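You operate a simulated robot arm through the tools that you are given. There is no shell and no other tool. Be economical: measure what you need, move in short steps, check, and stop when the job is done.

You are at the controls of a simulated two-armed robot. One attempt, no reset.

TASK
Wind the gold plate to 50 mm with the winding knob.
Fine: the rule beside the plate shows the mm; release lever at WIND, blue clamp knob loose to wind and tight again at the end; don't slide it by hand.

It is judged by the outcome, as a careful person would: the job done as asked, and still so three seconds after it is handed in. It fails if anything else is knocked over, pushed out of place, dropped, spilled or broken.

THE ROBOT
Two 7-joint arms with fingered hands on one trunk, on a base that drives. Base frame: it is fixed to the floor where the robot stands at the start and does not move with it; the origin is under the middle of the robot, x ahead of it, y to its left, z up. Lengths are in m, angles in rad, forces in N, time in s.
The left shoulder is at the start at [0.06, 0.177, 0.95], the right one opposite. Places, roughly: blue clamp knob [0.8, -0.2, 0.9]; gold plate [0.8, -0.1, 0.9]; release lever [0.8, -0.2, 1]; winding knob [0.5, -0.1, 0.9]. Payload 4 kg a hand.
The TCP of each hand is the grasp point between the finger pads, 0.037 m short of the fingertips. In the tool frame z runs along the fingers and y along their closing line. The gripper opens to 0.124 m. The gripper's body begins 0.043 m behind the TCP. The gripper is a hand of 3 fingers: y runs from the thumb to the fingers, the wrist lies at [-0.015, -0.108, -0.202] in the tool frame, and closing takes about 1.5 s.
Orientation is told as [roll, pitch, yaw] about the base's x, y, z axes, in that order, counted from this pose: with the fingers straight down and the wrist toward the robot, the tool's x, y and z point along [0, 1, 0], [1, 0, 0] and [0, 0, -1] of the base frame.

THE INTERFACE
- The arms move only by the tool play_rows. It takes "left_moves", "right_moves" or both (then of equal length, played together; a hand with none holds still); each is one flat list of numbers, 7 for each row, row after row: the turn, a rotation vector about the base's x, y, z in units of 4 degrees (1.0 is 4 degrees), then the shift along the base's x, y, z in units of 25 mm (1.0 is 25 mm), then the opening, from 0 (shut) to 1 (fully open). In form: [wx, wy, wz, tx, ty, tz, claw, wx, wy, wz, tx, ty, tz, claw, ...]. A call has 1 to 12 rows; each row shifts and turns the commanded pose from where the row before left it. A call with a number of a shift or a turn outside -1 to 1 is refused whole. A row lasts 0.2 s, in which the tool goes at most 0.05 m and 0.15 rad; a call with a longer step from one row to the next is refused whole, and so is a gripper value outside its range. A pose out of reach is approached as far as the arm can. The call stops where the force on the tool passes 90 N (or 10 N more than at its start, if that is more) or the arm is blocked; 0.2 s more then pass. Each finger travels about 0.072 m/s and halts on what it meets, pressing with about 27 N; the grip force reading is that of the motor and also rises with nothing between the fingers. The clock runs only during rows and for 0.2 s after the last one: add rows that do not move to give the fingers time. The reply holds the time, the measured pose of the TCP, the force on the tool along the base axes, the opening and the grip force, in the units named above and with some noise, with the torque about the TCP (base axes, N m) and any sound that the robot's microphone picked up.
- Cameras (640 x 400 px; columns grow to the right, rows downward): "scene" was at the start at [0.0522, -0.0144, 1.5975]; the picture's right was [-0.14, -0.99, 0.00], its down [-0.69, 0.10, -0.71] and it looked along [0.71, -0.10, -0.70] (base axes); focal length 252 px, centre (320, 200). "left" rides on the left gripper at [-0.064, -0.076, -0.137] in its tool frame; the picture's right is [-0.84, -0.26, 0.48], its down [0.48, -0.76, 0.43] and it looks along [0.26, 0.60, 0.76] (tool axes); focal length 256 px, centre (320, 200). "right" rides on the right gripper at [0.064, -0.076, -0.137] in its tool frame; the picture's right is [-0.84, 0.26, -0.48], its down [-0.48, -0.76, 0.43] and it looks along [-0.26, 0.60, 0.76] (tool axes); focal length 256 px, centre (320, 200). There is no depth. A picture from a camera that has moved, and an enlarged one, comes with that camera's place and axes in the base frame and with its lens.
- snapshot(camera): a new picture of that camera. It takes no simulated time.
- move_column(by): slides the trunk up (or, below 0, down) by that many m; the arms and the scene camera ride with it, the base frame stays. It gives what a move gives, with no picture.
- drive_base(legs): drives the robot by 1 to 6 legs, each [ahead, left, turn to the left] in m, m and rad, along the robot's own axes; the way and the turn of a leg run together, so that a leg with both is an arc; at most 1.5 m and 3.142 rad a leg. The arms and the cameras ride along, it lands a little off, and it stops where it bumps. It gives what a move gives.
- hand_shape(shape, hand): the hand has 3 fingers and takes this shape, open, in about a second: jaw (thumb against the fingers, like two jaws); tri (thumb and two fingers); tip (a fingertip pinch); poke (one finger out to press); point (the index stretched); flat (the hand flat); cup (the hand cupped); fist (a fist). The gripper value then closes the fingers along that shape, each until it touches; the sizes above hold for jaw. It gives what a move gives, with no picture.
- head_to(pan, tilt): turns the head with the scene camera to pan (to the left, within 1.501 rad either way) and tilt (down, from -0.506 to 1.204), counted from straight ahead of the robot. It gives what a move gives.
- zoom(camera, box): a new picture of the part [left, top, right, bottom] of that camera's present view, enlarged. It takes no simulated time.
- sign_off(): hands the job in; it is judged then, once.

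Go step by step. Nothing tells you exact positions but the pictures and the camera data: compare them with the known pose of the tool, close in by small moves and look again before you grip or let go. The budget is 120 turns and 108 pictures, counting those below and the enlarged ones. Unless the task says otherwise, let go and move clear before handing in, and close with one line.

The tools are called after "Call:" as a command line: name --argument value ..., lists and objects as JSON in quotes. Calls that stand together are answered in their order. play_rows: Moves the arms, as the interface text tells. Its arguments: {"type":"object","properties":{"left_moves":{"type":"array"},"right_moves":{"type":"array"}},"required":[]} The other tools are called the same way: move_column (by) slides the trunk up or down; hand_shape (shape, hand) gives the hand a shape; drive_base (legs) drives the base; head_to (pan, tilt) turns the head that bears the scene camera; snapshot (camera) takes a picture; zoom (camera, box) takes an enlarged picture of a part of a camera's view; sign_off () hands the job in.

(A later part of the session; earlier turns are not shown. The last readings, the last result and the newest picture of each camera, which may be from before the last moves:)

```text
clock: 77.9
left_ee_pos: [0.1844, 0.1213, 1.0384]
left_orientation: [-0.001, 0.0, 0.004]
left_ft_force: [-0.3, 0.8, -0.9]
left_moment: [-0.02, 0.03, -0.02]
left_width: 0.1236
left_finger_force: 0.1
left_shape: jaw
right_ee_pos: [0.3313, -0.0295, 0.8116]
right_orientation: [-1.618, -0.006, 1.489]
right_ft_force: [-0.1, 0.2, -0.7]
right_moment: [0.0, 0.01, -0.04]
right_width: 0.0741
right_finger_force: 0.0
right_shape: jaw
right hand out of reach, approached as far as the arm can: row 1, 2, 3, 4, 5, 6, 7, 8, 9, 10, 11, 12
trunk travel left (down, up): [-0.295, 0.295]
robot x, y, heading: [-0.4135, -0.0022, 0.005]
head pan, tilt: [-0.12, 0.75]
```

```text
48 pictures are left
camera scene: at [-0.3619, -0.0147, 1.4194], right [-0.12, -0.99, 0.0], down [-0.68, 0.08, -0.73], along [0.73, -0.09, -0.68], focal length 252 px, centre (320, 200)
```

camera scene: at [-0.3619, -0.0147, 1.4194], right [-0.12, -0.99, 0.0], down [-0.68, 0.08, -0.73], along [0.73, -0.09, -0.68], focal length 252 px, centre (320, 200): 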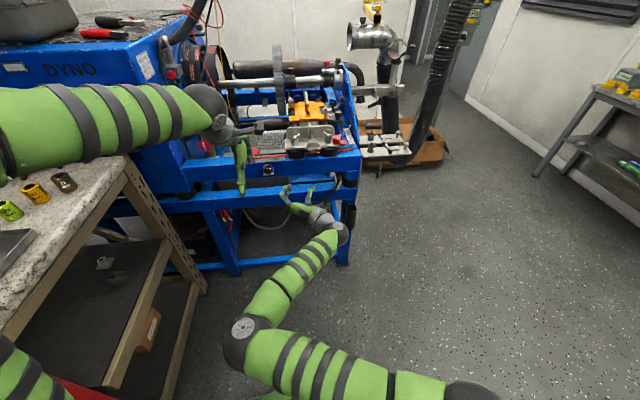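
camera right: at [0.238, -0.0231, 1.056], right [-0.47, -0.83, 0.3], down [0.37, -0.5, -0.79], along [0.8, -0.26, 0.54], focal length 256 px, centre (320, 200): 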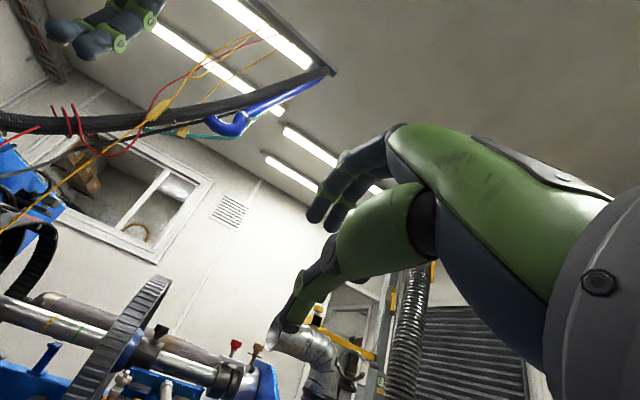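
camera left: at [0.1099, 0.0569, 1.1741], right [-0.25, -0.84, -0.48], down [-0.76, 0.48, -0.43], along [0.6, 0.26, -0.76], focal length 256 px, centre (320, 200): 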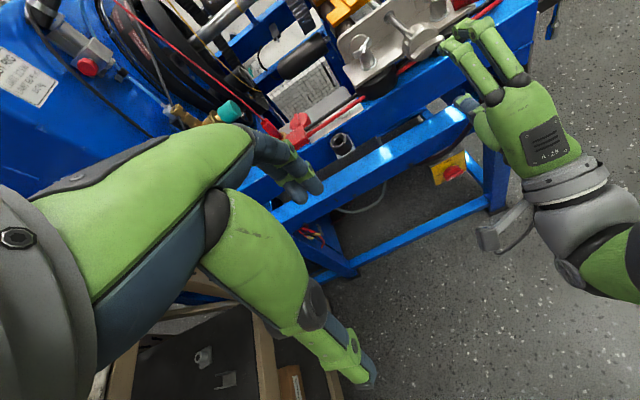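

Rolling beyond -90° is not reachable. It is better to grip the knob from above with the closing line along y and roll about x. I'll raise the trunk and pitch the hand back to pointing down.

Call:
move_column --by 0.2

Call:
play_rows --right_moves '[0, 1, 0, 0, -0.2, 0.4, 0.6, 0, 1, 0, 0, -0.2, 0.4, 0.6, 0, 1, 0, 0, -0.2, 0.4, 0.6, 0, 1, 0, 0, -0.2, 0.4, 0.6, 0, 1, 0, 0, -0.2, 0.4, 0.6, 0, 1, 0, 0, -0.2, 0.4, 0.6, 0, 1, 0, 0, -0.2, 0.4, 0.6, 0, 1, 0, 0, -0.2, 0.4, 0.6, 0, 1, 0, 0, -0.2, 0.4, 0.6, 0, 1, 0, 0, -0.2, 0.4, 0.6, 0, 1, 0, 0, -0.2, 0.4, 0.6, 0, 1, 0, 0, -0.2, 0.4, 0.6]'

Call:
play_rows --right_moves '[0, 1, 0, 0, 0, 0, 0.6, 0, 1, 0, 0, 0, 0, 0.6, 0, 1, 0, 0, 0, 0, 0.6, 0, 1, 0, 0, 0, 0, 0.6, 0, 1, 0, 0, 0, 0, 0.6, 0, 1, 0, 0, 0, 0, 0.6, 0, 1, 0, 0, 0, 0, 0.6, 0, 1, 0, 0, 0, 0, 0.6, 0, 1, 0, 0, 0, 0, 0.6, 0, 1, 0, 0, 0, 0, 0.6]'

Call:
drive_base --legs '[[0.17, 0, 0]]'

Call:
snapshot --camera "scene"

```text
clock: 80.1
left_ee_pos: [0.1857, 0.1204, 1.2375]
left_orientation: [0.0, 0.001, 0.003]
left_ft_force: [0.9, 0.1, -0.8]
left_moment: [-0.02, 0.02, 0.0]
left_width: 0.1236
left_finger_force: 0.1
left_shape: jaw
right_ee_pos: [0.332, -0.0293, 1.0104]
right_orientation: [-1.618, -0.005, 1.49]
right_ft_force: [-1.1, -0.2, -1.4]
right_moment: [0.0, 0.01, 0.01]
right_width: 0.0741
right_finger_force: 0.0
right_shape: jaw
trunk travel left (down, up): [-0.495, 0.095]
robot x, y, heading: [-0.4118, -0.0049, 0.002]
head pan, tilt: [-0.12, 0.75]
```

```text
clock: 82.7
left_ee_pos: [0.1846, 0.12, 1.2389]
left_orientation: [-0.001, 0.0, 0.002]
left_ft_force: [-1.2, 0.5, -0.4]
left_moment: [-0.02, 0.01, -0.01]
left_width: 0.1237
left_finger_force: 0.0
left_shape: jaw
right_ee_pos: [0.3326, -0.0278, 1.0107]
right_orientation: [-1.618, -0.006, 1.491]
right_ft_force: [-0.5, 0.1, -0.1]
right_moment: [0.02, 0.0, -0.05]
right_width: 0.0742
right_finger_force: 0.0
right_shape: jaw
right hand out of reach, approached as far as the arm can: row 1, 2, 3, 4, 5, 6, 7, 8, 9, 10, 11, 12
trunk travel left (down, up): [-0.495, 0.095]
robot x, y, heading: [-0.4139, -0.0005, 0.002]
head pan, tilt: [-0.12, 0.75]
```

```text
clock: 84.9
left_ee_pos: [0.1854, 0.1206, 1.2384]
left_orientation: [0.001, -0.001, 0.006]
left_ft_force: [0.2, -0.2, -0.7]
left_moment: [-0.02, -0.05, 0.01]
left_width: 0.1238
left_finger_force: 0.1
left_shape: jaw
right_ee_pos: [0.3315, -0.0287, 1.0103]
right_orientation: [-1.619, -0.005, 1.489]
right_ft_force: [-0.1, -0.1, -0.3]
right_moment: [0.01, -0.02, -0.02]
right_width: 0.0739
right_finger_force: 0.2
right_shape: jaw
right hand out of reach, approached as far as the arm can: row 1, 2, 3, 4, 5, 6, 7, 8, 9, 10
trunk travel left (down, up): [-0.495, 0.095]
robot x, y, heading: [-0.4128, -0.0044, -0.001]
head pan, tilt: [-0.12, 0.75]
```

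```text
clock: 86.3
left_ee_pos: [0.3529, 0.1228, 1.2376]
left_orientation: [-0.001, 0.002, 0.006]
left_ft_force: [0.0, -0.1, -0.2]
left_moment: [0.02, 0.0, -0.01]
left_width: 0.1237
left_finger_force: 0.1
left_shape: jaw
right_ee_pos: [0.4982, -0.0267, 1.0096]
right_orientation: [-1.616, -0.005, 1.493]
right_ft_force: [0.5, -0.2, 0.1]
right_moment: [0.04, 0.01, -0.02]
right_width: 0.074
right_finger_force: 0.1
right_shape: jaw
trunk travel left (down, up): [-0.495, 0.095]
robot x, y, heading: [-0.2488, -0.0029, 0.005]
head pan, tilt: [-0.12, 0.75]
```

```text
47 pictures are left
camera scene: at [-0.194, -0.0139, 1.6193], right [-0.12, -0.99, 0.0], down [-0.68, 0.08, -0.73], along [0.73, -0.08, -0.68], focal length 252 px, centre (320, 200)
```

scene: 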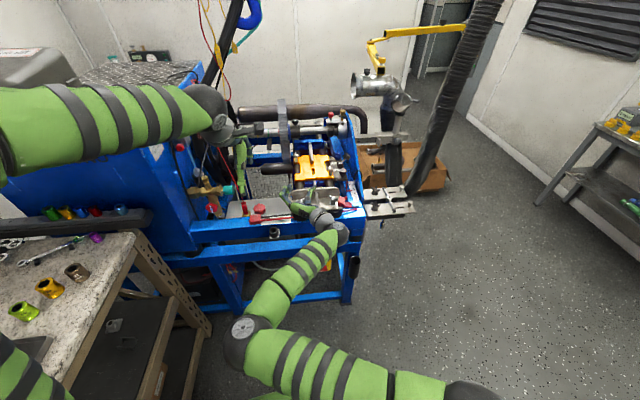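

The arm is stuck at a limit. I'll check whether the commanded pose has run away from the real one with a still row, then try small reversals.

Call:
play_rows --right_moves '[0, 0, 0, 0, 0, 0, 0.6]'

Call:
play_rows --right_moves '[1, 0, 0, 0, 0, 0, 0.6, 1, 0, 0, 0, 0, 0, 0.6, 1, 0, 0, 0, 0, 0, 0.6]'

```text
clock: 86.7
left_ee_pos: [0.3521, 0.1236, 1.2389]
left_orientation: [0.0, 0.0, 0.006]
left_ft_force: [-0.1, 0.3, 0.7]
left_moment: [0.03, 0.0, -0.03]
left_width: 0.1237
left_finger_force: 0.1
left_shape: jaw
right_ee_pos: [0.4985, -0.028, 1.0104]
right_orientation: [-1.618, -0.005, 1.494]
right_ft_force: [0.6, -0.9, 0.1]
right_moment: [-0.02, 0.01, 0.02]
right_width: 0.0739
right_finger_force: 0.1
right_shape: jaw
trunk travel left (down, up): [-0.495, 0.095]
robot x, y, heading: [-0.2491, -0.0009, 0.002]
head pan, tilt: [-0.12, 0.75]
```

```text
clock: 87.5
left_ee_pos: [0.3505, 0.1227, 1.2381]
left_orientation: [0.001, -0.001, 0.005]
left_ft_force: [-0.5, 0.0, -0.5]
left_moment: [0.02, 0.03, 0.02]
left_width: 0.1238
left_finger_force: 0.1
left_shape: jaw
right_ee_pos: [0.4963, -0.0259, 1.01]
right_orientation: [-1.6, -0.213, 1.491]
right_ft_force: [0.3, -0.1, 0.5]
right_moment: [0.01, 0.0, 0.0]
right_width: 0.074
right_finger_force: 0.0
right_shape: jaw
trunk travel left (down, up): [-0.495, 0.095]
robot x, y, heading: [-0.2498, -0.0018, 0.004]
head pan, tilt: [-0.12, 0.75]
```

The command resumes from the real pose, so this is just a joint limit. I'll unroll, pitch the fingers down, then yaw to +90°.

Call:
play_rows --right_moves '[1, 0, 0, -0.3, -0.15, 0.3, 0.6, 1, 0, 0, -0.3, -0.15, 0.3, 0.6, 1, 0, 0, -0.3, -0.15, 0.3, 0.6, 1, 0, 0, -0.3, -0.15, 0.3, 0.6, 1, 0, 0, -0.3, -0.15, 0.3, 0.6, 1, 0, 0, -0.3, -0.15, 0.3, 0.6, 1, 0, 0, -0.3, -0.15, 0.3, 0.6, 1, 0, 0, -0.3, -0.15, 0.3, 0.6, 1, 0, 0, 0, -0.15, 0.3, 0.6, 1, 0, 0, 0, -0.15, 0.3, 0.6, 1, 0, 0, 0, -0.15, 0.3, 0.6, 1, 0, 0, 0, -0.15, 0.3, 0.6]'

Call:
play_rows --right_moves '[1, 0, 0, 0, 0, 0, 0.6, 1, 0, 0, 0, 0, 0, 0.6, 1, 0, 0, 0, 0, 0, 0.6, 1, 0, 0, 0, 0, 0, 0.6, 1, 0, 0, 0, 0, 0, 0.6, 1, 0, 0, 0, 0, 0, 0.6, 0, 1, 0, 0, 0, 0, 0.6, 0, 1, 0, 0, 0, 0, 0.6, 0, 1, 0, 0, 0, 0, 0.6, 0, 1, 0, 0, 0, 0, 0.6, 0, 1, 0, 0, 0, 0, 0.6, 0, 1, 0, 0, 0, 0, 0.6]'

Call:
play_rows --right_moves '[0, 1, 0, 0, 0, 0, 0.6, 0, 1, 0, 0, 0, 0, 0.6, 0, 1, 0, 0, 0, 0, 0.6, 0, 1, 0, 0, 0, 0, 0.6, 0, 1, 0, 0, 0, 0, 0.6, 0, 1, 0, 0, 0, 0, 0.6, 0, 1, 0, 0, 0, 0, 0.6, 0, 1, 0, 0, 0, 0, 0.6, 0, 1, 0, 0, 0, 0, 0.6, 0, 1, 0, 0, 0, 0, 0.6, 0, 1, 0, 0, 0, 0, 0.6, 0, 1, 0, 0, 0, 0, 0.6]'

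```text
clock: 90.1
left_ee_pos: [0.3514, 0.1238, 1.2373]
left_orientation: [0.0, -0.002, 0.006]
left_ft_force: [0.6, 0.5, 0.1]
left_moment: [0.04, 0.0, -0.01]
left_width: 0.124
left_finger_force: 0.1
left_shape: jaw
right_ee_pos: [0.4387, -0.071, 1.0995]
right_orientation: [-1.481, -1.05, 1.414]
right_ft_force: [0.0, -0.7, -0.9]
right_moment: [-0.02, -0.03, 0.01]
right_width: 0.074
right_finger_force: 0.1
right_shape: jaw
trunk travel left (down, up): [-0.495, 0.095]
robot x, y, heading: [-0.2497, -0.0023, 0.006]
head pan, tilt: [-0.12, 0.75]
```

```text
clock: 92.7
left_ee_pos: [0.3508, 0.1226, 1.2384]
left_orientation: [0.0, 0.0, 0.007]
left_ft_force: [0.0, -0.6, -0.6]
left_moment: [0.0, 0.0, -0.01]
left_width: 0.1237
left_finger_force: 0.1
left_shape: jaw
right_ee_pos: [0.4377, -0.0719, 1.1004]
right_orientation: [-0.235, -1.063, 0.206]
right_ft_force: [-0.2, 0.4, 0.1]
right_moment: [0.03, -0.02, -0.02]
right_width: 0.0742
right_finger_force: 0.1
right_shape: jaw
trunk travel left (down, up): [-0.495, 0.095]
robot x, y, heading: [-0.252, -0.0015, 0.002]
head pan, tilt: [-0.12, 0.75]
```

```text
clock: 95.3
left_ee_pos: [0.3521, 0.1239, 1.2383]
left_orientation: [0.001, 0.0, 0.003]
left_ft_force: [-0.3, -0.6, 0.5]
left_moment: [0.02, 0.01, 0.03]
left_width: 0.1238
left_finger_force: 0.1
left_shape: jaw
right_ee_pos: [0.4376, -0.072, 1.1004]
right_orientation: [-0.079, -0.233, 0.104]
right_ft_force: [-0.4, 0.1, -0.2]
right_moment: [-0.03, 0.01, 0.01]
right_width: 0.0742
right_finger_force: 0.1
right_shape: jaw
trunk travel left (down, up): [-0.495, 0.095]
robot x, y, heading: [-0.2478, 0.0027, 0.004]
head pan, tilt: [-0.12, 0.75]
```

Now level it, yaw to 90°, and test the negative roll range.

Call:
play_rows --right_moves '[0.28, 0.83, 0, 0, 0, 0, 0.6, 0.28, 0.83, 0, 0, 0, 0, 0.6, 0.28, 0.83, 0, 0, 0, 0, 0.6, 0.28, 0.83, 0, 0, 0, 0, 0.6, 0, 0, 1, 0, 0, 0, 0.6, 0, 0, 1, 0, 0, 0, 0.6, 0, 0, 1, 0, 0, 0, 0.6, 0, 0, 1, 0, 0, 0, 0.6, 0, 0, 1, 0, 0, 0, 0.6, 0, 0, 1, 0, 0, 0, 0.6, 0, 0, 1, 0, 0, 0, 0.6, 0, 0, 1, 0, 0, 0, 0.6]'

Call:
play_rows --right_moves '[0, 0, 1, 0.15, 0, 0, 0.6, 0, 0, 1, 0.15, 0, 0, 0.6, 0, 0, 1, 0.15, 0, 0, 0.6, 0, 0, 1, 0.15, 0, 0, 0.6, 0, 0, 1, 0.15, 0, 0, 0.6, 0, 0, 1, 0.15, 0, 0, 0.6, 0, 0, 1, 0.15, 0, 0, 0.6, 0, 0, 1, 0.15, 0, 0, 0.6, 0, 0, 1, 0.15, 0, 0, 0.6, 0, 0, 1, 0.15, 0, 0, 0.6, 0, 0, 1, 0.15, 0, 0, 0.6, 0, 0, 1, 0.15, 0, 0, 0.6]'

Call:
play_rows --right_moves '[-1, 0, 0.2, 0, 0, 0, 0.6, -1, 0, 0, 0, 0, 0, 0.6, -1, 0, 0, 0, 0, 0, 0.6, -1, 0, 0, 0, 0, 0, 0.6, -1, 0, 0, 0, 0, 0, 0.6, -1, 0, 0, 0, 0, 0, 0.6, -1, 0, 0, 0, 0, 0, 0.6, -1, 0, 0, 0, 0, 0, 0.6, -1, 0, 0, 0, 0, 0, 0.6, -1, 0, 0, 0, 0, 0, 0.6, -1, 0, 0, 0, 0, 0, 0.6, -1, 0, 0, 0, 0, 0, 0.6]'

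Call:
snapshot --camera "scene"

Call:
snapshot --camera "right"

```text
clock: 97.9
left_ee_pos: [0.3502, 0.1223, 1.2381]
left_orientation: [0.0, 0.0, 0.006]
left_ft_force: [-0.9, 0.2, 0.5]
left_moment: [-0.01, 0.01, -0.01]
left_width: 0.1237
left_finger_force: 0.1
left_shape: jaw
right_ee_pos: [0.4393, -0.0729, 1.0988]
right_orientation: [0.021, -0.011, 0.65]
right_ft_force: [-0.8, -0.1, -0.2]
right_moment: [0.0, -0.01, 0.02]
right_width: 0.0739
right_finger_force: 0.1
right_shape: jaw
trunk travel left (down, up): [-0.495, 0.095]
robot x, y, heading: [-0.2515, -0.0012, 0.007]
head pan, tilt: [-0.12, 0.75]
```

```text
clock: 100.5
left_ee_pos: [0.352, 0.1229, 1.238]
left_orientation: [0.0, 0.001, 0.005]
left_ft_force: [-0.5, 0.2, 0.2]
left_moment: [0.01, -0.02, -0.02]
left_width: 0.1236
left_finger_force: 0.0
left_shape: jaw
right_ee_pos: [0.4842, -0.0726, 1.099]
right_orientation: [0.022, -0.009, 1.487]
right_ft_force: [0.6, -0.3, 0.7]
right_moment: [0.01, -0.01, 0.0]
right_width: 0.0741
right_finger_force: 0.0
right_shape: jaw
trunk travel left (down, up): [-0.495, 0.095]
robot x, y, heading: [-0.2477, -0.0019, 0.005]
head pan, tilt: [-0.12, 0.75]
```

```text
clock: 103.1
left_ee_pos: [0.3509, 0.1229, 1.2379]
left_orientation: [0.0, -0.001, 0.004]
left_ft_force: [0.1, 0.0, -0.8]
left_moment: [-0.03, -0.03, -0.02]
left_width: 0.1236
left_finger_force: 0.0
left_shape: jaw
right_ee_pos: [0.4842, -0.0716, 1.1001]
right_orientation: [-0.057, 0.826, 1.465]
right_ft_force: [0.3, 0.2, -0.1]
right_moment: [0.02, 0.0, -0.03]
right_width: 0.074
right_finger_force: 0.1
right_shape: jaw
trunk travel left (down, up): [-0.495, 0.095]
robot x, y, heading: [-0.2485, 0.0015, 0.005]
head pan, tilt: [-0.12, 0.75]
```

```text
46 pictures are left
camera scene: at [-0.1954, -0.0136, 1.6194], right [-0.12, -0.99, 0.0], down [-0.68, 0.08, -0.73], along [0.73, -0.08, -0.68], focal length 252 px, centre (320, 200)
```

scene: 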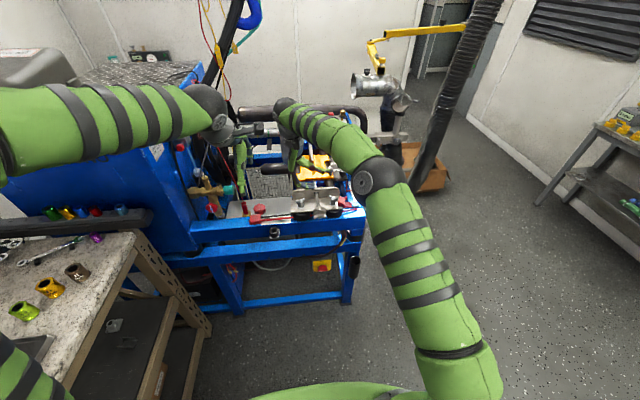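

```text
45 pictures are left
camera right: at [0.4177, -0.019, 1.2453], right [0.86, 0.48, 0.17], down [0.42, -0.86, 0.28], along [0.28, -0.17, -0.94], focal length 256 px, centre (320, 200)
```

right: 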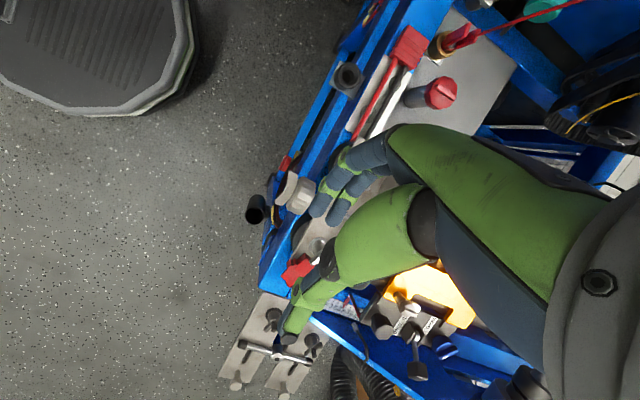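

The roll to -48° is fine. I'll zoom in on the knob and test another -40°.

Call:
zoom --camera "right" --box '[240, 150, 340, 230]'

Call:
play_rows --right_moves '[-1, 0, 0, 0, 0, 0, 0.6, -1, 0, 0, 0, 0, 0, 0.6, -1, 0, 0, 0, 0, 0, 0.6, -1, 0, 0, 0, 0, 0, 0.6, -1, 0, 0, 0, 0, 0, 0.6, -1, 0, 0, 0, 0, 0, 0.6, -1, 0, 0, 0, 0, 0, 0.6, -1, 0, 0, 0, 0, 0, 0.6, -1, 0, 0, 0, 0, 0, 0.6, -1, 0, 0, 0, 0, 0, 0.6]'

Call:
snapshot --camera "right"

```text
5.00 times, centred on (290, 190) of right
camera zoom: at [0.4177, -0.019, 1.2453], right [0.86, 0.48, 0.17], down [0.42, -0.86, 0.28], along [0.28, -0.17, -0.94], focal length 1280 px, centre (470, 250)
```

zoom: 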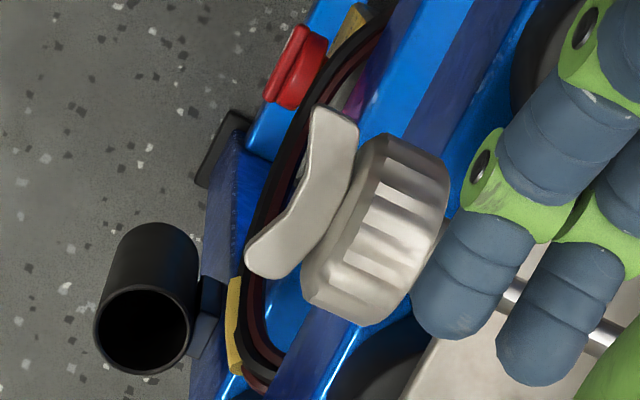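

```text
clock: 105.3
left_ee_pos: [0.3509, 0.1284, 1.2367]
left_orientation: [0.006, 0.008, 0.013]
left_ft_force: [-13.6, 30.3, -9.2]
left_moment: [0.3, 0.84, 2.01]
left_width: 0.1225
left_finger_force: 0.1
left_shape: jaw
right_ee_pos: [0.4806, -0.0746, 1.1014]
right_orientation: [-0.984, 1.485, 0.563]
right_ft_force: [0.5, -0.3, 0.7]
right_moment: [0.01, -0.01, -0.01]
right_width: 0.0742
right_finger_force: 0.0
right_shape: jaw
right hand out of reach, approached as far as the arm can: row 10
trunk travel left (down, up): [-0.495, 0.095]
robot x, y, heading: [-0.2482, -0.0009, 0.004]
head pan, tilt: [-0.12, 0.75]
```

```text
43 pictures are left
camera right: at [0.4146, 0.0596, 1.1768], right [0.86, 0.47, -0.17], down [0.42, -0.48, 0.77], along [0.28, -0.74, -0.61], focal length 256 px, centre (320, 200)
```

right: 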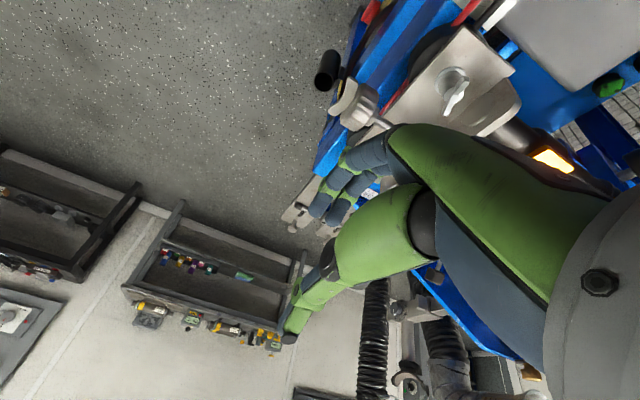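

Right arm grazed the left hand; I'll move the left hand up and out while rolling the right back to positive.

Call:
play_rows --right_moves '[1, 0, 0, 0, 0, 0, 0.6, 1, 0, 0, 0, 0, 0, 0.6, 1, 0, 0, 0, 0, 0, 0.6, 1, 0, 0, 0, 0, 0, 0.6, 1, 0, 0, 0, 0, 0, 0.6, 1, 0, 0, 0, 0, 0, 0.6, 1, 0, 0, 0, 0, 0, 0.6, 1, 0, 0, 0, 0, 0, 0.6, 1, 0, 0, 0, 0, 0, 0.6, 1, 0, 0, 0, 0, 0, 0.6, 1, 0, 0, 0, 0, 0, 0.6, 1, 0, 0, 0, 0, 0, 0.6]' --left_moves '[0, 0, 0, -0.3, 0.6, 0.6, 1, 0, 0, 0, -0.3, 0.6, 0.6, 1, 0, 0, 0, -0.3, 0.6, 0.6, 1, 0, 0, 0, -0.3, 0.6, 0.6, 1, 0, 0, 0, -0.3, 0.6, 0.6, 1, 0, 0, 0, -0.3, 0.6, 0.6, 1, 0, 0, 0, -0.3, 0.6, 0.6, 1, 0, 0, 0, -0.3, 0.6, 0.6, 1, 0, 0, 0, 0, 0, 0, 1, 0, 0, 0, 0, 0, 0, 1, 0, 0, 0, 0, 0, 0, 1, 0, 0, 0, 0, 0, 0, 1]'

Call:
play_rows --right_moves '[1, 0, 0, 0, 0, 0, 0.6, 1, 0, 0, 0, 0, 0, 0.6, 1, 0, 0, 0, 0, 0, 0.6, 1, 0, 0, 0, 0, 0, 0.6, 1, 0, 0, 0, 0, 0, 0.6, 1, 0, 0, 0, 0, 0, 0.6, 1, 0, 0, 0, 0, 0, 0.6, 1, 0, 0, 0, 0, 0, 0.6, 1, 0, 0, 0, 0, 0, 0.6, 1, 0, 0, 0, 0, 0, 0.6, 1, 0, 0, 0, 0, 0, 0.6, 1, 0, 0, 0, 0, 0, 0.6]'

Call:
play_rows --right_moves '[1, 0, 0, 0, 0, 0, 0.6, 1, 0, 0, 0, 0, 0, 0.6, 1, 0, 0, 0, 0, 0, 0.6, 1, 0, 0, 0, 0, 0, 0.6, 1, 0, 0, 0, 0, 0, 0.6, 1, 0, 0, 0, 0, 0, 0.6, 1, 0, 0, 0, 0, 0, 0.6, 1, 0, 0, 0, 0, 0, 0.6, 1, 0, 0, 0, 0, 0, 0.6, 1, 0, 0, 0, 0, 0, 0.6, 1, 0, 0, 0, 0, 0, 0.6, 1, 0, 0, 0, 0, 0, 0.6]'

Call:
snapshot --camera "scene"

```text
clock: 107.9
left_ee_pos: [0.2919, 0.244, 1.3574]
left_orientation: [0.0, -0.001, 0.006]
left_ft_force: [0.4, -0.1, -0.9]
left_moment: [-0.03, -0.03, 0.01]
left_width: 0.1239
left_finger_force: 0.0
left_shape: jaw
right_ee_pos: [0.5116, -0.0599, 1.1077]
right_orientation: [-0.035, 0.684, 1.48]
right_ft_force: [0.8, 0.3, 0.9]
right_moment: [-0.01, -0.03, 0.0]
right_width: 0.0739
right_finger_force: 0.2
right_shape: jaw
right hand out of reach, approached as far as the arm can: row 3, 4, 5, 6, 7, 8, 9, 10, 11, 12
trunk travel left (down, up): [-0.495, 0.095]
robot x, y, heading: [-0.2489, -0.001, 0.005]
head pan, tilt: [-0.12, 0.75]
```

```text
clock: 110.5
left_ee_pos: [0.2934, 0.244, 1.3578]
left_orientation: [-0.002, 0.0, 0.005]
left_ft_force: [-0.1, 0.1, -0.4]
left_moment: [-0.01, 0.0, 0.01]
left_width: 0.1237
left_finger_force: 0.0
left_shape: jaw
right_ee_pos: [0.5523, -0.0547, 1.1204]
right_orientation: [0.032, -0.152, 1.499]
right_ft_force: [-0.3, -0.4, 0.0]
right_moment: [0.02, 0.0, -0.01]
right_width: 0.0743
right_finger_force: 0.1
right_shape: jaw
right hand out of reach, approached as far as the arm can: row 1, 2, 3, 4, 5, 6, 7, 8, 9, 10, 12
trunk travel left (down, up): [-0.495, 0.095]
robot x, y, heading: [-0.2521, -0.0044, 0.004]
head pan, tilt: [-0.12, 0.75]
```

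```text
clock: 113.1
left_ee_pos: [0.293, 0.2431, 1.3574]
left_orientation: [0.0, -0.002, 0.005]
left_ft_force: [-0.7, 0.0, -0.8]
left_moment: [-0.01, 0.0, -0.01]
left_width: 0.1236
left_finger_force: 0.1
left_shape: jaw
right_ee_pos: [0.5692, -0.0545, 1.1213]
right_orientation: [0.128, -0.985, 1.443]
right_ft_force: [-0.5, -0.3, 0.6]
right_moment: [0.03, -0.01, 0.03]
right_width: 0.0738
right_finger_force: 0.1
right_shape: jaw
right hand out of reach, approached as far as the arm can: row 2, 4, 6, 8
trunk travel left (down, up): [-0.495, 0.095]
robot x, y, heading: [-0.2503, -0.0058, 0.007]
head pan, tilt: [-0.12, 0.75]
```

```text
42 pictures are left
camera scene: at [-0.1953, -0.0141, 1.6194], right [-0.12, -0.99, 0.0], down [-0.68, 0.08, -0.73], along [0.73, -0.08, -0.68], focal length 252 px, centre (320, 200)
```

scene: 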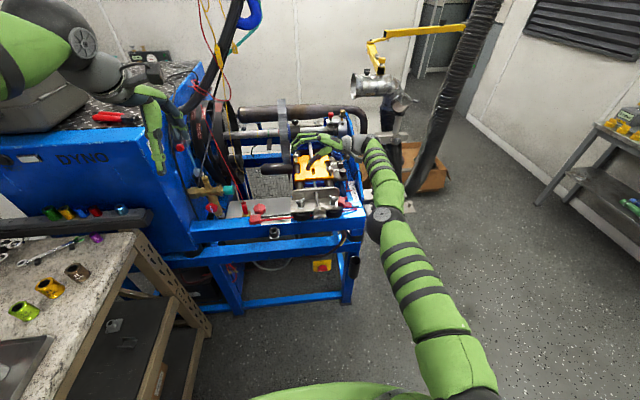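

Positive roll works to +56°. The knob centre is at about (0.492, -0.087, 0.902), 50 mm across. I'll roll back to 0 and hover above it.

Call:
play_rows --right_moves '[-1, 0, 0, -0.257, -0.108, -0.2, 0.6, -1, 0, 0, -0.257, -0.108, -0.2, 0.6, -1, 0, 0, -0.257, -0.108, -0.2, 0.6, -1, 0, 0, -0.257, -0.108, -0.2, 0.6, -1, 0, 0, -0.257, -0.108, -0.2, 0.6, -1, 0, 0, -0.257, -0.108, -0.2, 0.6, -1, 0, 0, -0.257, -0.108, -0.2, 0.6, -1, 0, 0, -0.257, -0.108, -0.2, 0.6, -1, 0, 0, -0.257, -0.108, -0.2, 0.6, -1, 0, 0, -0.257, -0.108, -0.2, 0.6, -1, 0, 0, -0.257, -0.108, -0.2, 0.6, -1, 0, 0, -0.257, -0.108, -0.2, 0.6]'

Call:
play_rows --right_moves '[-1, 0, 0, 0, 0, -0.2, 0.6, -1, 0, 0, 0, 0, -0.2, 0.6]'

Call:
snapshot --camera "right"

Call:
zoom --camera "scene" --box '[270, 150, 380, 240]'

```text
clock: 115.7
left_ee_pos: [0.2917, 0.2432, 1.3578]
left_orientation: [0.0, -0.001, 0.005]
left_ft_force: [-0.2, -0.2, 0.2]
left_moment: [-0.02, 0.03, 0.0]
left_width: 0.1241
left_finger_force: 0.1
left_shape: jaw
right_ee_pos: [0.5614, -0.0895, 1.0686]
right_orientation: [0.033, -0.148, 1.499]
right_ft_force: [0.2, 0.4, 0.3]
right_moment: [0.01, -0.02, -0.03]
right_width: 0.0741
right_finger_force: 0.1
right_shape: jaw
right hand out of reach, approached as far as the arm can: row 1, 2, 3, 4, 5, 6, 7, 8, 9, 10, 11, 12
trunk travel left (down, up): [-0.495, 0.095]
robot x, y, heading: [-0.2458, -0.0018, 0.003]
head pan, tilt: [-0.12, 0.75]
```

```text
clock: 116.3
left_ee_pos: [0.2922, 0.2438, 1.3585]
left_orientation: [0.001, 0.0, 0.004]
left_ft_force: [0.0, 0.6, -0.1]
left_moment: [0.03, 0.03, 0.02]
left_width: 0.124
left_finger_force: 0.0
left_shape: jaw
right_ee_pos: [0.5613, -0.0884, 1.0579]
right_orientation: [0.02, -0.008, 1.498]
right_ft_force: [0.7, -0.1, 0.1]
right_moment: [0.05, 0.0, -0.03]
right_width: 0.074
right_finger_force: 0.1
right_shape: jaw
trunk travel left (down, up): [-0.495, 0.095]
robot x, y, heading: [-0.2496, 0.0007, 0.011]
head pan, tilt: [-0.12, 0.75]
```

```text
41 pictures are left
camera right: at [0.4951, -0.1616, 1.1934], right [0.86, 0.19, 0.47], down [0.42, -0.79, -0.45], along [0.28, 0.59, -0.76], focal length 256 px, centre (320, 200)
```

right: 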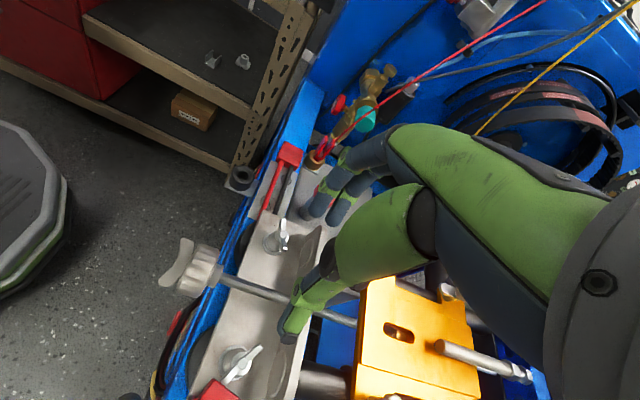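

```text
4.44 times, centred on (325, 195) of scene
camera zoom: at [-0.1953, -0.0138, 1.6194], right [-0.12, -0.99, 0.0], down [-0.68, 0.08, -0.73], along [0.73, -0.08, -0.68], focal length 1119 px, centre (298, 222)
```

zoom: 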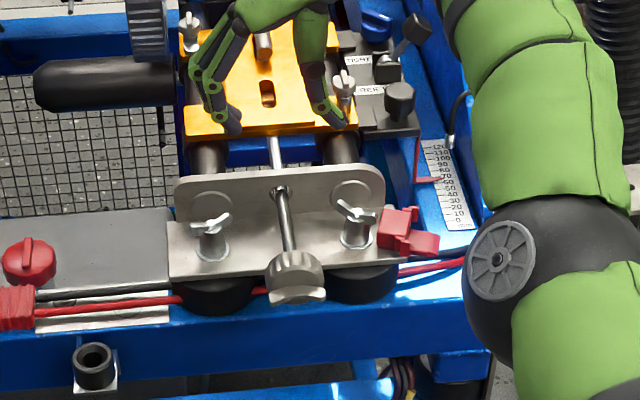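

A clear view of the knob and its front wing. Moving over it.

Call:
play_rows --right_moves '[0, 0, 0.3, -0.7, 0, 0, 0.6, 0, 0, 0.3, -0.7, 0, 0, 0.6, 0, 0, 0.3, -0.7, 0, 0, 0.6, 0, 0, 0.1, -0.65, 0, -0.5, 0.6, 0, 0, 0, 0, 0, -0.9, 0.6, 0, 0, 0, 0, 0, -0.9, 0.6]'

Call:
snapshot --camera "right"

Call:
zoom --camera "scene" --box '[270, 150, 380, 240]'

```text
clock: 117.7
left_ee_pos: [0.2921, 0.244, 1.3581]
left_orientation: [0.0, -0.001, 0.006]
left_ft_force: [0.3, 0.1, -0.8]
left_moment: [-0.04, 0.01, 0.0]
left_width: 0.124
left_finger_force: 0.0
left_shape: jaw
right_ee_pos: [0.5574, -0.0822, 1.0118]
right_orientation: [0.025, -0.01, 1.57]
right_ft_force: [-0.4, 0.7, -0.2]
right_moment: [0.0, -0.01, 0.04]
right_width: 0.0738
right_finger_force: 0.0
right_shape: jaw
right hand out of reach, approached as far as the arm can: row 1, 2, 3, 4, 5, 6
trunk travel left (down, up): [-0.495, 0.095]
robot x, y, heading: [-0.2507, -0.0009, 0.008]
head pan, tilt: [-0.12, 0.75]
```

```text
39 pictures are left
camera right: at [0.4975, -0.1596, 1.1473], right [0.85, 0.25, 0.47], down [0.47, -0.76, -0.45], along [0.24, 0.61, -0.76], focal length 256 px, centre (320, 200)
```

right: 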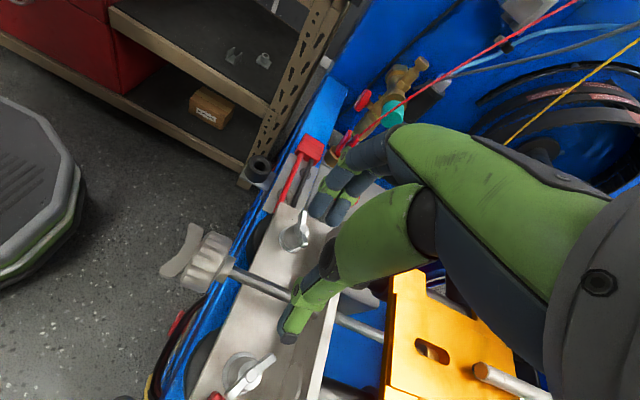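

```text
4.44 times, centred on (325, 195) of scene
camera zoom: at [-0.1952, -0.014, 1.6194], right [-0.12, -0.99, 0.0], down [-0.68, 0.08, -0.73], along [0.73, -0.08, -0.68], focal length 1119 px, centre (298, 222)
```

zoom: 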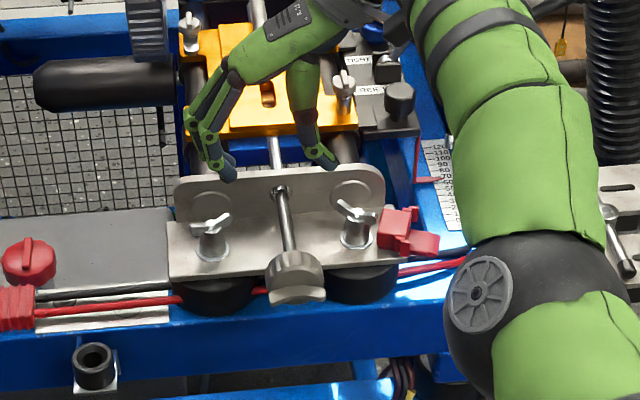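

The arm's minimum reach blocks it in this posture, so I'll raise it slightly and drive the base back 0.09 m instead.

Call:
play_rows --right_moves '[0, 0, 0, 0, 0, 0.8, 0.6]'

Call:
drive_base --legs '[[-0.09, 0, -0.006]]'

Call:
play_rows --right_moves '[0, 0, 0, 0.4, -0.1, -0.6, 0.6, 0, 0, 0, 0.3, -0.1, -0.6, 0.6, 0, 0, 0, 0, 0, 0, 0.6]'

Call:
zoom --camera "scene" --box '[270, 140, 380, 230]'

Call:
snapshot --camera "right"

```text
clock: 118.1
left_ee_pos: [0.2919, 0.2427, 1.3595]
left_orientation: [0.001, 0.002, 0.006]
left_ft_force: [-0.1, -0.3, -0.7]
left_moment: [0.02, -0.02, 0.01]
left_width: 0.1238
left_finger_force: 0.1
left_shape: jaw
right_ee_pos: [0.5579, -0.0836, 1.0325]
right_orientation: [0.021, -0.012, 1.568]
right_ft_force: [0.0, -1.1, 0.7]
right_moment: [-0.02, -0.02, 0.05]
right_width: 0.0738
right_finger_force: 0.0
right_shape: jaw
trunk travel left (down, up): [-0.495, 0.095]
robot x, y, heading: [-0.2494, -0.0029, 0.008]
head pan, tilt: [-0.12, 0.75]
```

```text
clock: 119.2
left_ee_pos: [0.2013, 0.2398, 1.3595]
left_orientation: [0.0, -0.002, 0.001]
left_ft_force: [-0.4, -0.9, 0.1]
left_moment: [0.02, -0.05, 0.02]
left_width: 0.124
left_finger_force: 0.0
left_shape: jaw
right_ee_pos: [0.4667, -0.087, 1.0338]
right_orientation: [0.02, -0.01, 1.566]
right_ft_force: [-0.2, -0.6, 0.6]
right_moment: [0.04, -0.02, -0.01]
right_width: 0.0745
right_finger_force: 0.1
right_shape: jaw
trunk travel left (down, up): [-0.495, 0.095]
robot x, y, heading: [-0.3355, -0.0019, 0.001]
head pan, tilt: [-0.12, 0.75]
```

```text
clock: 120.0
left_ee_pos: [0.2026, 0.242, 1.3594]
left_orientation: [0.001, 0.001, 0.002]
left_ft_force: [0.5, 0.0, -0.2]
left_moment: [0.0, -0.02, 0.01]
left_width: 0.1237
left_finger_force: 0.1
left_shape: jaw
right_ee_pos: [0.4696, -0.0947, 1.0005]
right_orientation: [0.021, -0.009, 1.564]
right_ft_force: [0.2, 0.3, -0.3]
right_moment: [-0.02, 0.01, -0.01]
right_width: 0.0741
right_finger_force: 0.1
right_shape: jaw
right hand out of reach, approached as far as the arm can: row 1, 2
trunk travel left (down, up): [-0.495, 0.095]
robot x, y, heading: [-0.3356, -0.0014, 0.006]
head pan, tilt: [-0.12, 0.75]
```

```text
4.44 times, centred on (325, 185) of scene
camera zoom: at [-0.2858, -0.0147, 1.6194], right [-0.12, -0.99, 0.0], down [-0.68, 0.08, -0.73], along [0.73, -0.09, -0.68], focal length 1119 px, centre (298, 267)
```

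zoom: 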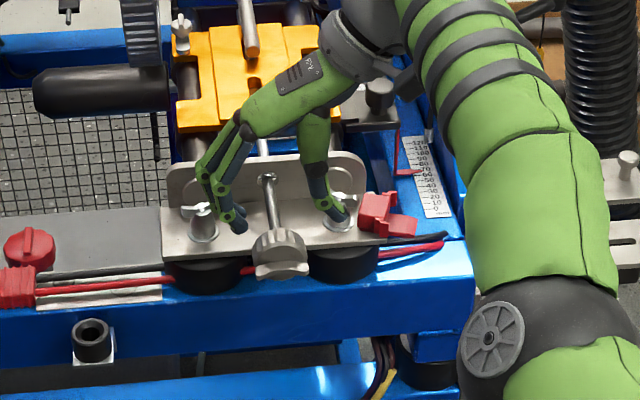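

```text
36 pictures are left
camera right: at [0.409, -0.1724, 1.1357], right [0.85, 0.25, 0.47], down [0.47, -0.76, -0.45], along [0.24, 0.6, -0.76], focal length 256 px, centre (320, 200)
```

right: 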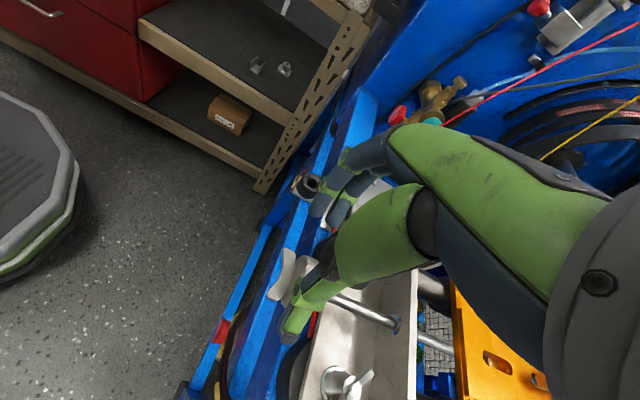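

This arm posture is a poor branch, picked up at the extreme roll. I'll raise, un-yaw to 0, drive forward to where it worked, and redo the yaw.

Call:
play_rows --right_moves '[0, 0, -0.5, 0, 0, 0.9, 0.6, 0, 0, -1, 0, 0, 0.9, 0.6, 0, 0, -1, 0, 0, 0.9, 0.6, 0, 0, -1, 0, 0, 0.9, 0.6, 0, 0, -1, 0, 0, 0.9, 0.6, 0, 0, -1, 0, 0, 0.9, 0.6, 0, 0, -1, 0, 0, 0, 0.6, 0, 0, -1, 0, 0, 0, 0.6, 0, 0, -1, 0, 0, 0, 0.6, 0, 0, -1, 0, 0, 0, 0.6, 0, 0, -1, 0, 0, 0, 0.6, 0, 0, -1, 0, 0, 0, 0.6]'

Call:
play_rows --right_moves '[0, 0, -1, 0, 0, 0, 0.6, 0, 0, -1, 0, 0, 0, 0.6, 0, 0, -1, 0, 0, 0, 0.6, 0, 0, -1, 0, 0, 0, 0.6, 0, 0, -1, 0, 0, 0, 0.6, 0, 0, -1, 0, 0, 0, 0.6, 0, 0, -1, 0, 0, 0, 0.6, 0, 0, -1, 0, 0, 0, 0.6, 0, 0, -1, 0, 0, 0, 0.6, 0, 0, -1, 0, 0, 0, 0.6, 0, 0, -1, 0, 0, 0, 0.6]'

Call:
drive_base --legs '[[0.085, 0, 0]]'

Call:
snapshot --camera "scene"

```text
clock: 122.6
left_ee_pos: [0.2036, 0.2408, 1.3578]
left_orientation: [0.0, 0.0, 0.0]
left_ft_force: [0.3, 0.0, 0.1]
left_moment: [-0.04, -0.01, 0.02]
left_width: 0.1239
left_finger_force: 0.1
left_shape: jaw
right_ee_pos: [0.5241, -0.0899, 1.1491]
right_orientation: [0.021, -0.011, 0.763]
right_ft_force: [0.9, 0.0, -0.2]
right_moment: [0.01, 0.02, 0.03]
right_width: 0.0741
right_finger_force: 0.2
right_shape: jaw
right hand out of reach, approached as far as the arm can: row 2, 3, 4, 6, 7, 8, 9, 10, 11, 12
trunk travel left (down, up): [-0.495, 0.095]
robot x, y, heading: [-0.3386, -0.0022, 0.004]
head pan, tilt: [-0.12, 0.75]
```

```text
clock: 125.0
left_ee_pos: [0.2028, 0.2423, 1.3571]
left_orientation: [-0.002, 0.001, 0.003]
left_ft_force: [0.0, 0.3, -0.2]
left_moment: [-0.02, 0.01, -0.02]
left_width: 0.1236
left_finger_force: 0.0
left_shape: jaw
right_ee_pos: [0.5552, -0.0865, 1.159]
right_orientation: [0.021, -0.008, -0.008]
right_ft_force: [-1.0, -0.4, 0.9]
right_moment: [0.01, 0.0, 0.02]
right_width: 0.074
right_finger_force: 0.0
right_shape: jaw
right hand out of reach, approached as far as the arm can: row 1, 2, 3, 4, 5, 6, 8
trunk travel left (down, up): [-0.495, 0.095]
robot x, y, heading: [-0.336, -0.0023, 0.001]
head pan, tilt: [-0.12, 0.75]
```

```text
clock: 126.1
left_ee_pos: [0.2895, 0.2434, 1.3588]
left_orientation: [0.0, 0.001, 0.004]
left_ft_force: [0.7, 0.4, 0.0]
left_moment: [0.03, 0.09, -0.02]
left_width: 0.1239
left_finger_force: 0.1
left_shape: jaw
right_ee_pos: [0.6422, -0.0852, 1.1565]
right_orientation: [0.022, -0.008, -0.004]
right_ft_force: [0.5, 0.6, 0.0]
right_moment: [-0.01, 0.01, 0.02]
right_width: 0.0741
right_finger_force: 0.0
right_shape: jaw
trunk travel left (down, up): [-0.495, 0.095]
robot x, y, heading: [-0.2502, 0.0006, -0.001]
head pan, tilt: [-0.12, 0.75]
```

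```text
35 pictures are left
camera scene: at [-0.198, -0.0141, 1.6193], right [-0.12, -0.99, 0.0], down [-0.68, 0.08, -0.73], along [0.73, -0.09, -0.68], focal length 252 px, centre (320, 200)
```

scene: 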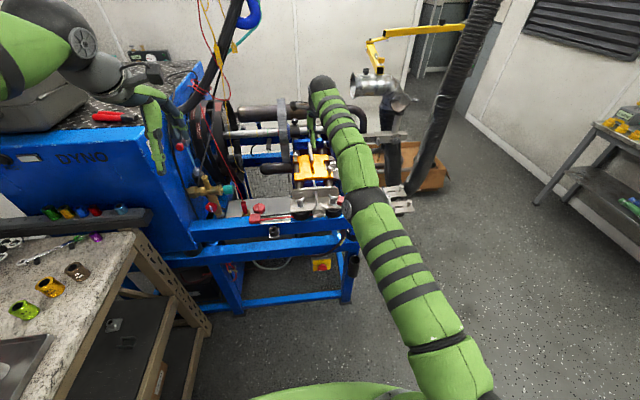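

The arm has ended up nearly straight. I'll try pulling the hand back and out to bend the elbow again.

Call:
play_rows --right_moves '[0, 0, 0, -0.8, -0.5, 0.3, 0.6, 0, 0, 0, -0.8, -0.5, 0.3, 0.6, 0, 0, 0, -0.8, -0.5, 0.3, 0.6, 0, 0, 0, -0.8, -0.5, 0.3, 0.6, 0, 0, 0, -0.8, -0.5, 0.3, 0.6, 0, 0, 0, -0.8, -0.5, 0.3, 0.6]'

Call:
snapshot --camera "scene"

```text
clock: 127.5
left_ee_pos: [0.2879, 0.2421, 1.3591]
left_orientation: [0.0, 0.0, 0.002]
left_ft_force: [0.4, 0.1, 0.2]
left_moment: [-0.03, 0.0, 0.01]
left_width: 0.1237
left_finger_force: 0.1
left_shape: jaw
right_ee_pos: [0.6174, -0.1495, 1.2416]
right_orientation: [0.02, -0.007, -0.003]
right_ft_force: [0.3, -0.4, 0.4]
right_moment: [0.01, 0.01, 0.01]
right_width: 0.0741
right_finger_force: 0.0
right_shape: jaw
right hand out of reach, approached as far as the arm can: row 1, 2, 3, 4, 5, 6
trunk travel left (down, up): [-0.495, 0.095]
robot x, y, heading: [-0.2501, 0.0002, 0.004]
head pan, tilt: [-0.12, 0.75]
```

```text
34 pictures are left
camera scene: at [-0.2003, -0.0143, 1.6194], right [-0.12, -0.99, 0.0], down [-0.68, 0.08, -0.73], along [0.73, -0.09, -0.68], focal length 252 px, centre (320, 200)
```

scene: 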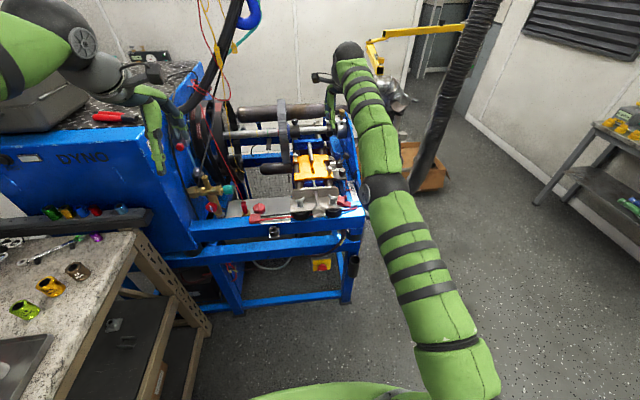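

Still straight. I'll command a larger pull straight back in one go.

Call:
play_rows --right_moves '[0, 0, 0, -1, 0, 0, 0.6, 0, 0, 0, -1, 0, 0, 0.6, 0, 0, 0, -1, 0, 0, 0.6, 0, 0, 0, -1, 0, 0, 0.6, 0, 0, 0, -1, 0, 0, 0.6, 0, 0, 0, -1, 0, 0, 0.6, 0, 0, 0, -1, 0, 0, 0.6, 0, 0, 0, -1, 0, 0, 0.6, 0, 0, 0, -1, 0, 0, 0.6, 0, 0, 0, -1, 0, 0, 0.6, 0, 0, 0, -1, 0, 0, 0.6, 0, 0, 0, -1, 0, 0, 0.6]'

Call:
play_rows --right_moves '[0, -1, 0, -0.5, -0.5, 0, 0.6, 0, -1, 0, -0.5, -0.5, 0, 0.6, 0, -1, 0, -0.5, -0.5, 0, 0.6, 0, -1, 0, -0.5, -0.5, 0, 0.6, 0, -1, 0, -0.5, -0.5, 0, 0.6, 0, -1, 0, -0.5, -0.5, 0, 0.6, 0, -1, 0, -0.5, -0.5, 0, 0.6, 0, -1, 0, -0.5, -0.5, 0, 0.6]'

Call:
snapshot --camera "scene"

```text
clock: 130.1
left_ee_pos: [0.2881, 0.2433, 1.3594]
left_orientation: [0.002, 0.0, 0.002]
left_ft_force: [0.5, 0.1, 0.0]
left_moment: [-0.03, 0.02, 0.0]
left_width: 0.1239
left_finger_force: 0.0
left_shape: jaw
right_ee_pos: [0.5446, -0.1189, 1.3667]
right_orientation: [0.019, -0.006, -0.004]
right_ft_force: [-0.1, -0.8, -0.2]
right_moment: [-0.01, 0.0, 0.0]
right_width: 0.0742
right_finger_force: 0.0
right_shape: jaw
right hand out of reach, approached as far as the arm can: row 1, 2, 3, 4, 5, 6, 7, 8, 9, 10, 11, 12
trunk travel left (down, up): [-0.495, 0.095]
robot x, y, heading: [-0.2548, -0.0022, 0.004]
head pan, tilt: [-0.12, 0.75]
```

```text
clock: 131.9
left_ee_pos: [0.2879, 0.2421, 1.3585]
left_orientation: [0.001, 0.0, 0.005]
left_ft_force: [0.2, -0.1, -0.6]
left_moment: [0.03, -0.02, 0.01]
left_width: 0.1239
left_finger_force: 0.0
left_shape: jaw
right_ee_pos: [0.6135, -0.2043, 1.4951]
right_orientation: [0.022, -0.568, -0.004]
right_ft_force: [0.3, -0.6, 0.7]
right_moment: [0.01, -0.01, 0.04]
right_width: 0.074
right_finger_force: 0.0
right_shape: jaw
right hand out of reach, approached as far as the arm can: row 1, 2, 3, 4, 5, 6, 7, 8
trunk travel left (down, up): [-0.495, 0.095]
robot x, y, heading: [-0.2503, -0.0032, 0.006]
head pan, tilt: [-0.12, 0.75]
```

```text
33 pictures are left
camera scene: at [-0.1999, -0.0145, 1.6194], right [-0.12, -0.99, 0.0], down [-0.68, 0.08, -0.73], along [0.73, -0.09, -0.68], focal length 252 px, centre (320, 200)
```

scene: 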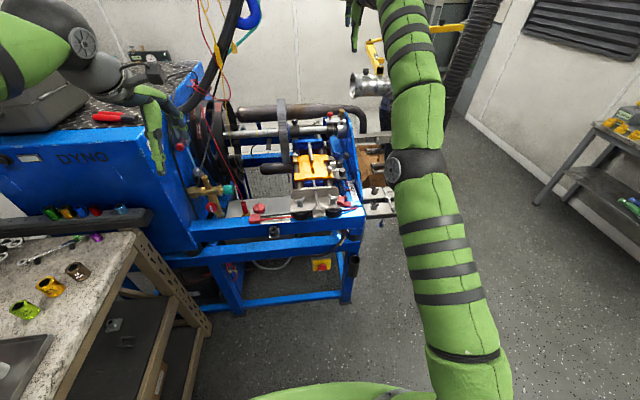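

I'll try swinging it out to the right and down, which may let the elbow unlock.

Call:
play_rows --right_moves '[0, 1, -1, -0.5, -0.9, -0.5, 0.6, 0, 1, -1, -0.5, -0.9, -0.5, 0.6, 0, 1, -1, -0.5, -0.9, -0.5, 0.6, 0, 1, -1, -0.5, -0.9, -0.5, 0.6, 0, 1, -1, -0.5, -0.9, -0.5, 0.6, 0, 1, -1, -0.5, -0.9, -0.5, 0.6, 0, 1, -1, -0.5, -0.9, -0.5, 0.6, 0, 1, -1, -0.5, -0.9, -0.5, 0.6, 0, 0, -1, -0.5, -0.9, -0.5, 0.6, 0, 0, -1, -0.5, -0.9, -0.5, 0.6, 0, 0, -1, -0.5, -0.9, -0.5, 0.6, 0, 0, -1, -0.5, -0.9, -0.5, 0.6]'

Call:
play_rows --right_moves '[0, 0, 0, -0.7, 0.3, -0.7, 0.6, 0, 0, 0, -0.7, 0.3, -0.7, 0.6, 0, 0, 0, -0.7, 0.3, -0.7, 0.6, 0, 0, 0, -0.7, 0.3, -0.7, 0.6, 0, 0, 0, -0.7, 0.3, -0.7, 0.6, 0, 0, 0, -0.7, 0.3, -0.7, 0.6, 0, 0, 0, -0.7, 0.3, -0.7, 0.6, 0, 0, 0, -0.7, 0.3, -0.7, 0.6, 0, 0, 0, -0.7, 0.3, -0.7, 0.6, 0, 0, 0, -0.7, 0.3, -0.7, 0.6]'

Call:
snapshot --camera "scene"

```text
clock: 134.5
left_ee_pos: [0.2876, 0.2428, 1.359]
left_orientation: [-0.002, -0.002, 0.004]
left_ft_force: [0.2, -0.1, 0.0]
left_moment: [-0.02, -0.02, 0.03]
left_width: 0.1238
left_finger_force: 0.1
left_shape: jaw
right_ee_pos: [0.4954, -0.4832, 1.3664]
right_orientation: [-0.129, -0.033, -0.812]
right_ft_force: [0.2, 0.3, -0.5]
right_moment: [-0.01, 0.05, 0.01]
right_width: 0.0742
right_finger_force: 0.0
right_shape: jaw
right hand out of reach, approached as far as the arm can: row 1, 4, 8, 9, 10, 11, 12
trunk travel left (down, up): [-0.495, 0.095]
robot x, y, heading: [-0.2545, 0.0008, 0.003]
head pan, tilt: [-0.12, 0.75]
```

```text
clock: 136.7
left_ee_pos: [0.2892, 0.2414, 1.3584]
left_orientation: [0.0, 0.0, 0.003]
left_ft_force: [0.3, -0.5, 0.6]
left_moment: [-0.02, -0.01, -0.04]
left_width: 0.1237
left_finger_force: 0.0
left_shape: jaw
right_ee_pos: [0.5259, -0.4555, 1.332]
right_orientation: [-0.129, -0.034, -0.811]
right_ft_force: [0.8, 0.5, 0.5]
right_moment: [0.0, -0.01, 0.03]
right_width: 0.0739
right_finger_force: 0.0
right_shape: jaw
right hand out of reach, approached as far as the arm can: row 1, 2, 3, 4, 5, 6, 7, 8, 9, 10
trunk travel left (down, up): [-0.495, 0.095]
robot x, y, heading: [-0.2532, 0.0001, 0.003]
head pan, tilt: [-0.12, 0.75]
```

```text
32 pictures are left
camera scene: at [-0.1999, -0.0143, 1.6194], right [-0.12, -0.99, 0.0], down [-0.68, 0.08, -0.73], along [0.73, -0.09, -0.68], focal length 252 px, centre (320, 200)
```

scene: 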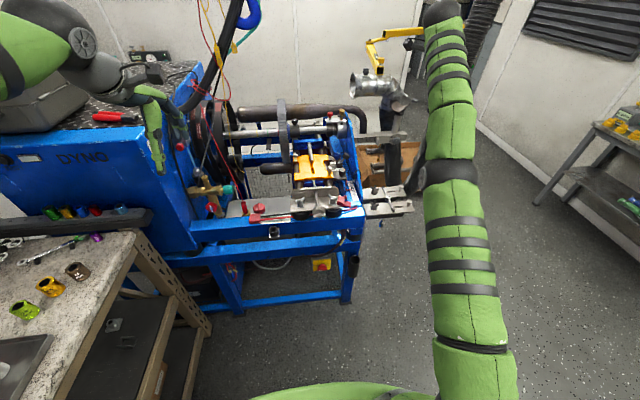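

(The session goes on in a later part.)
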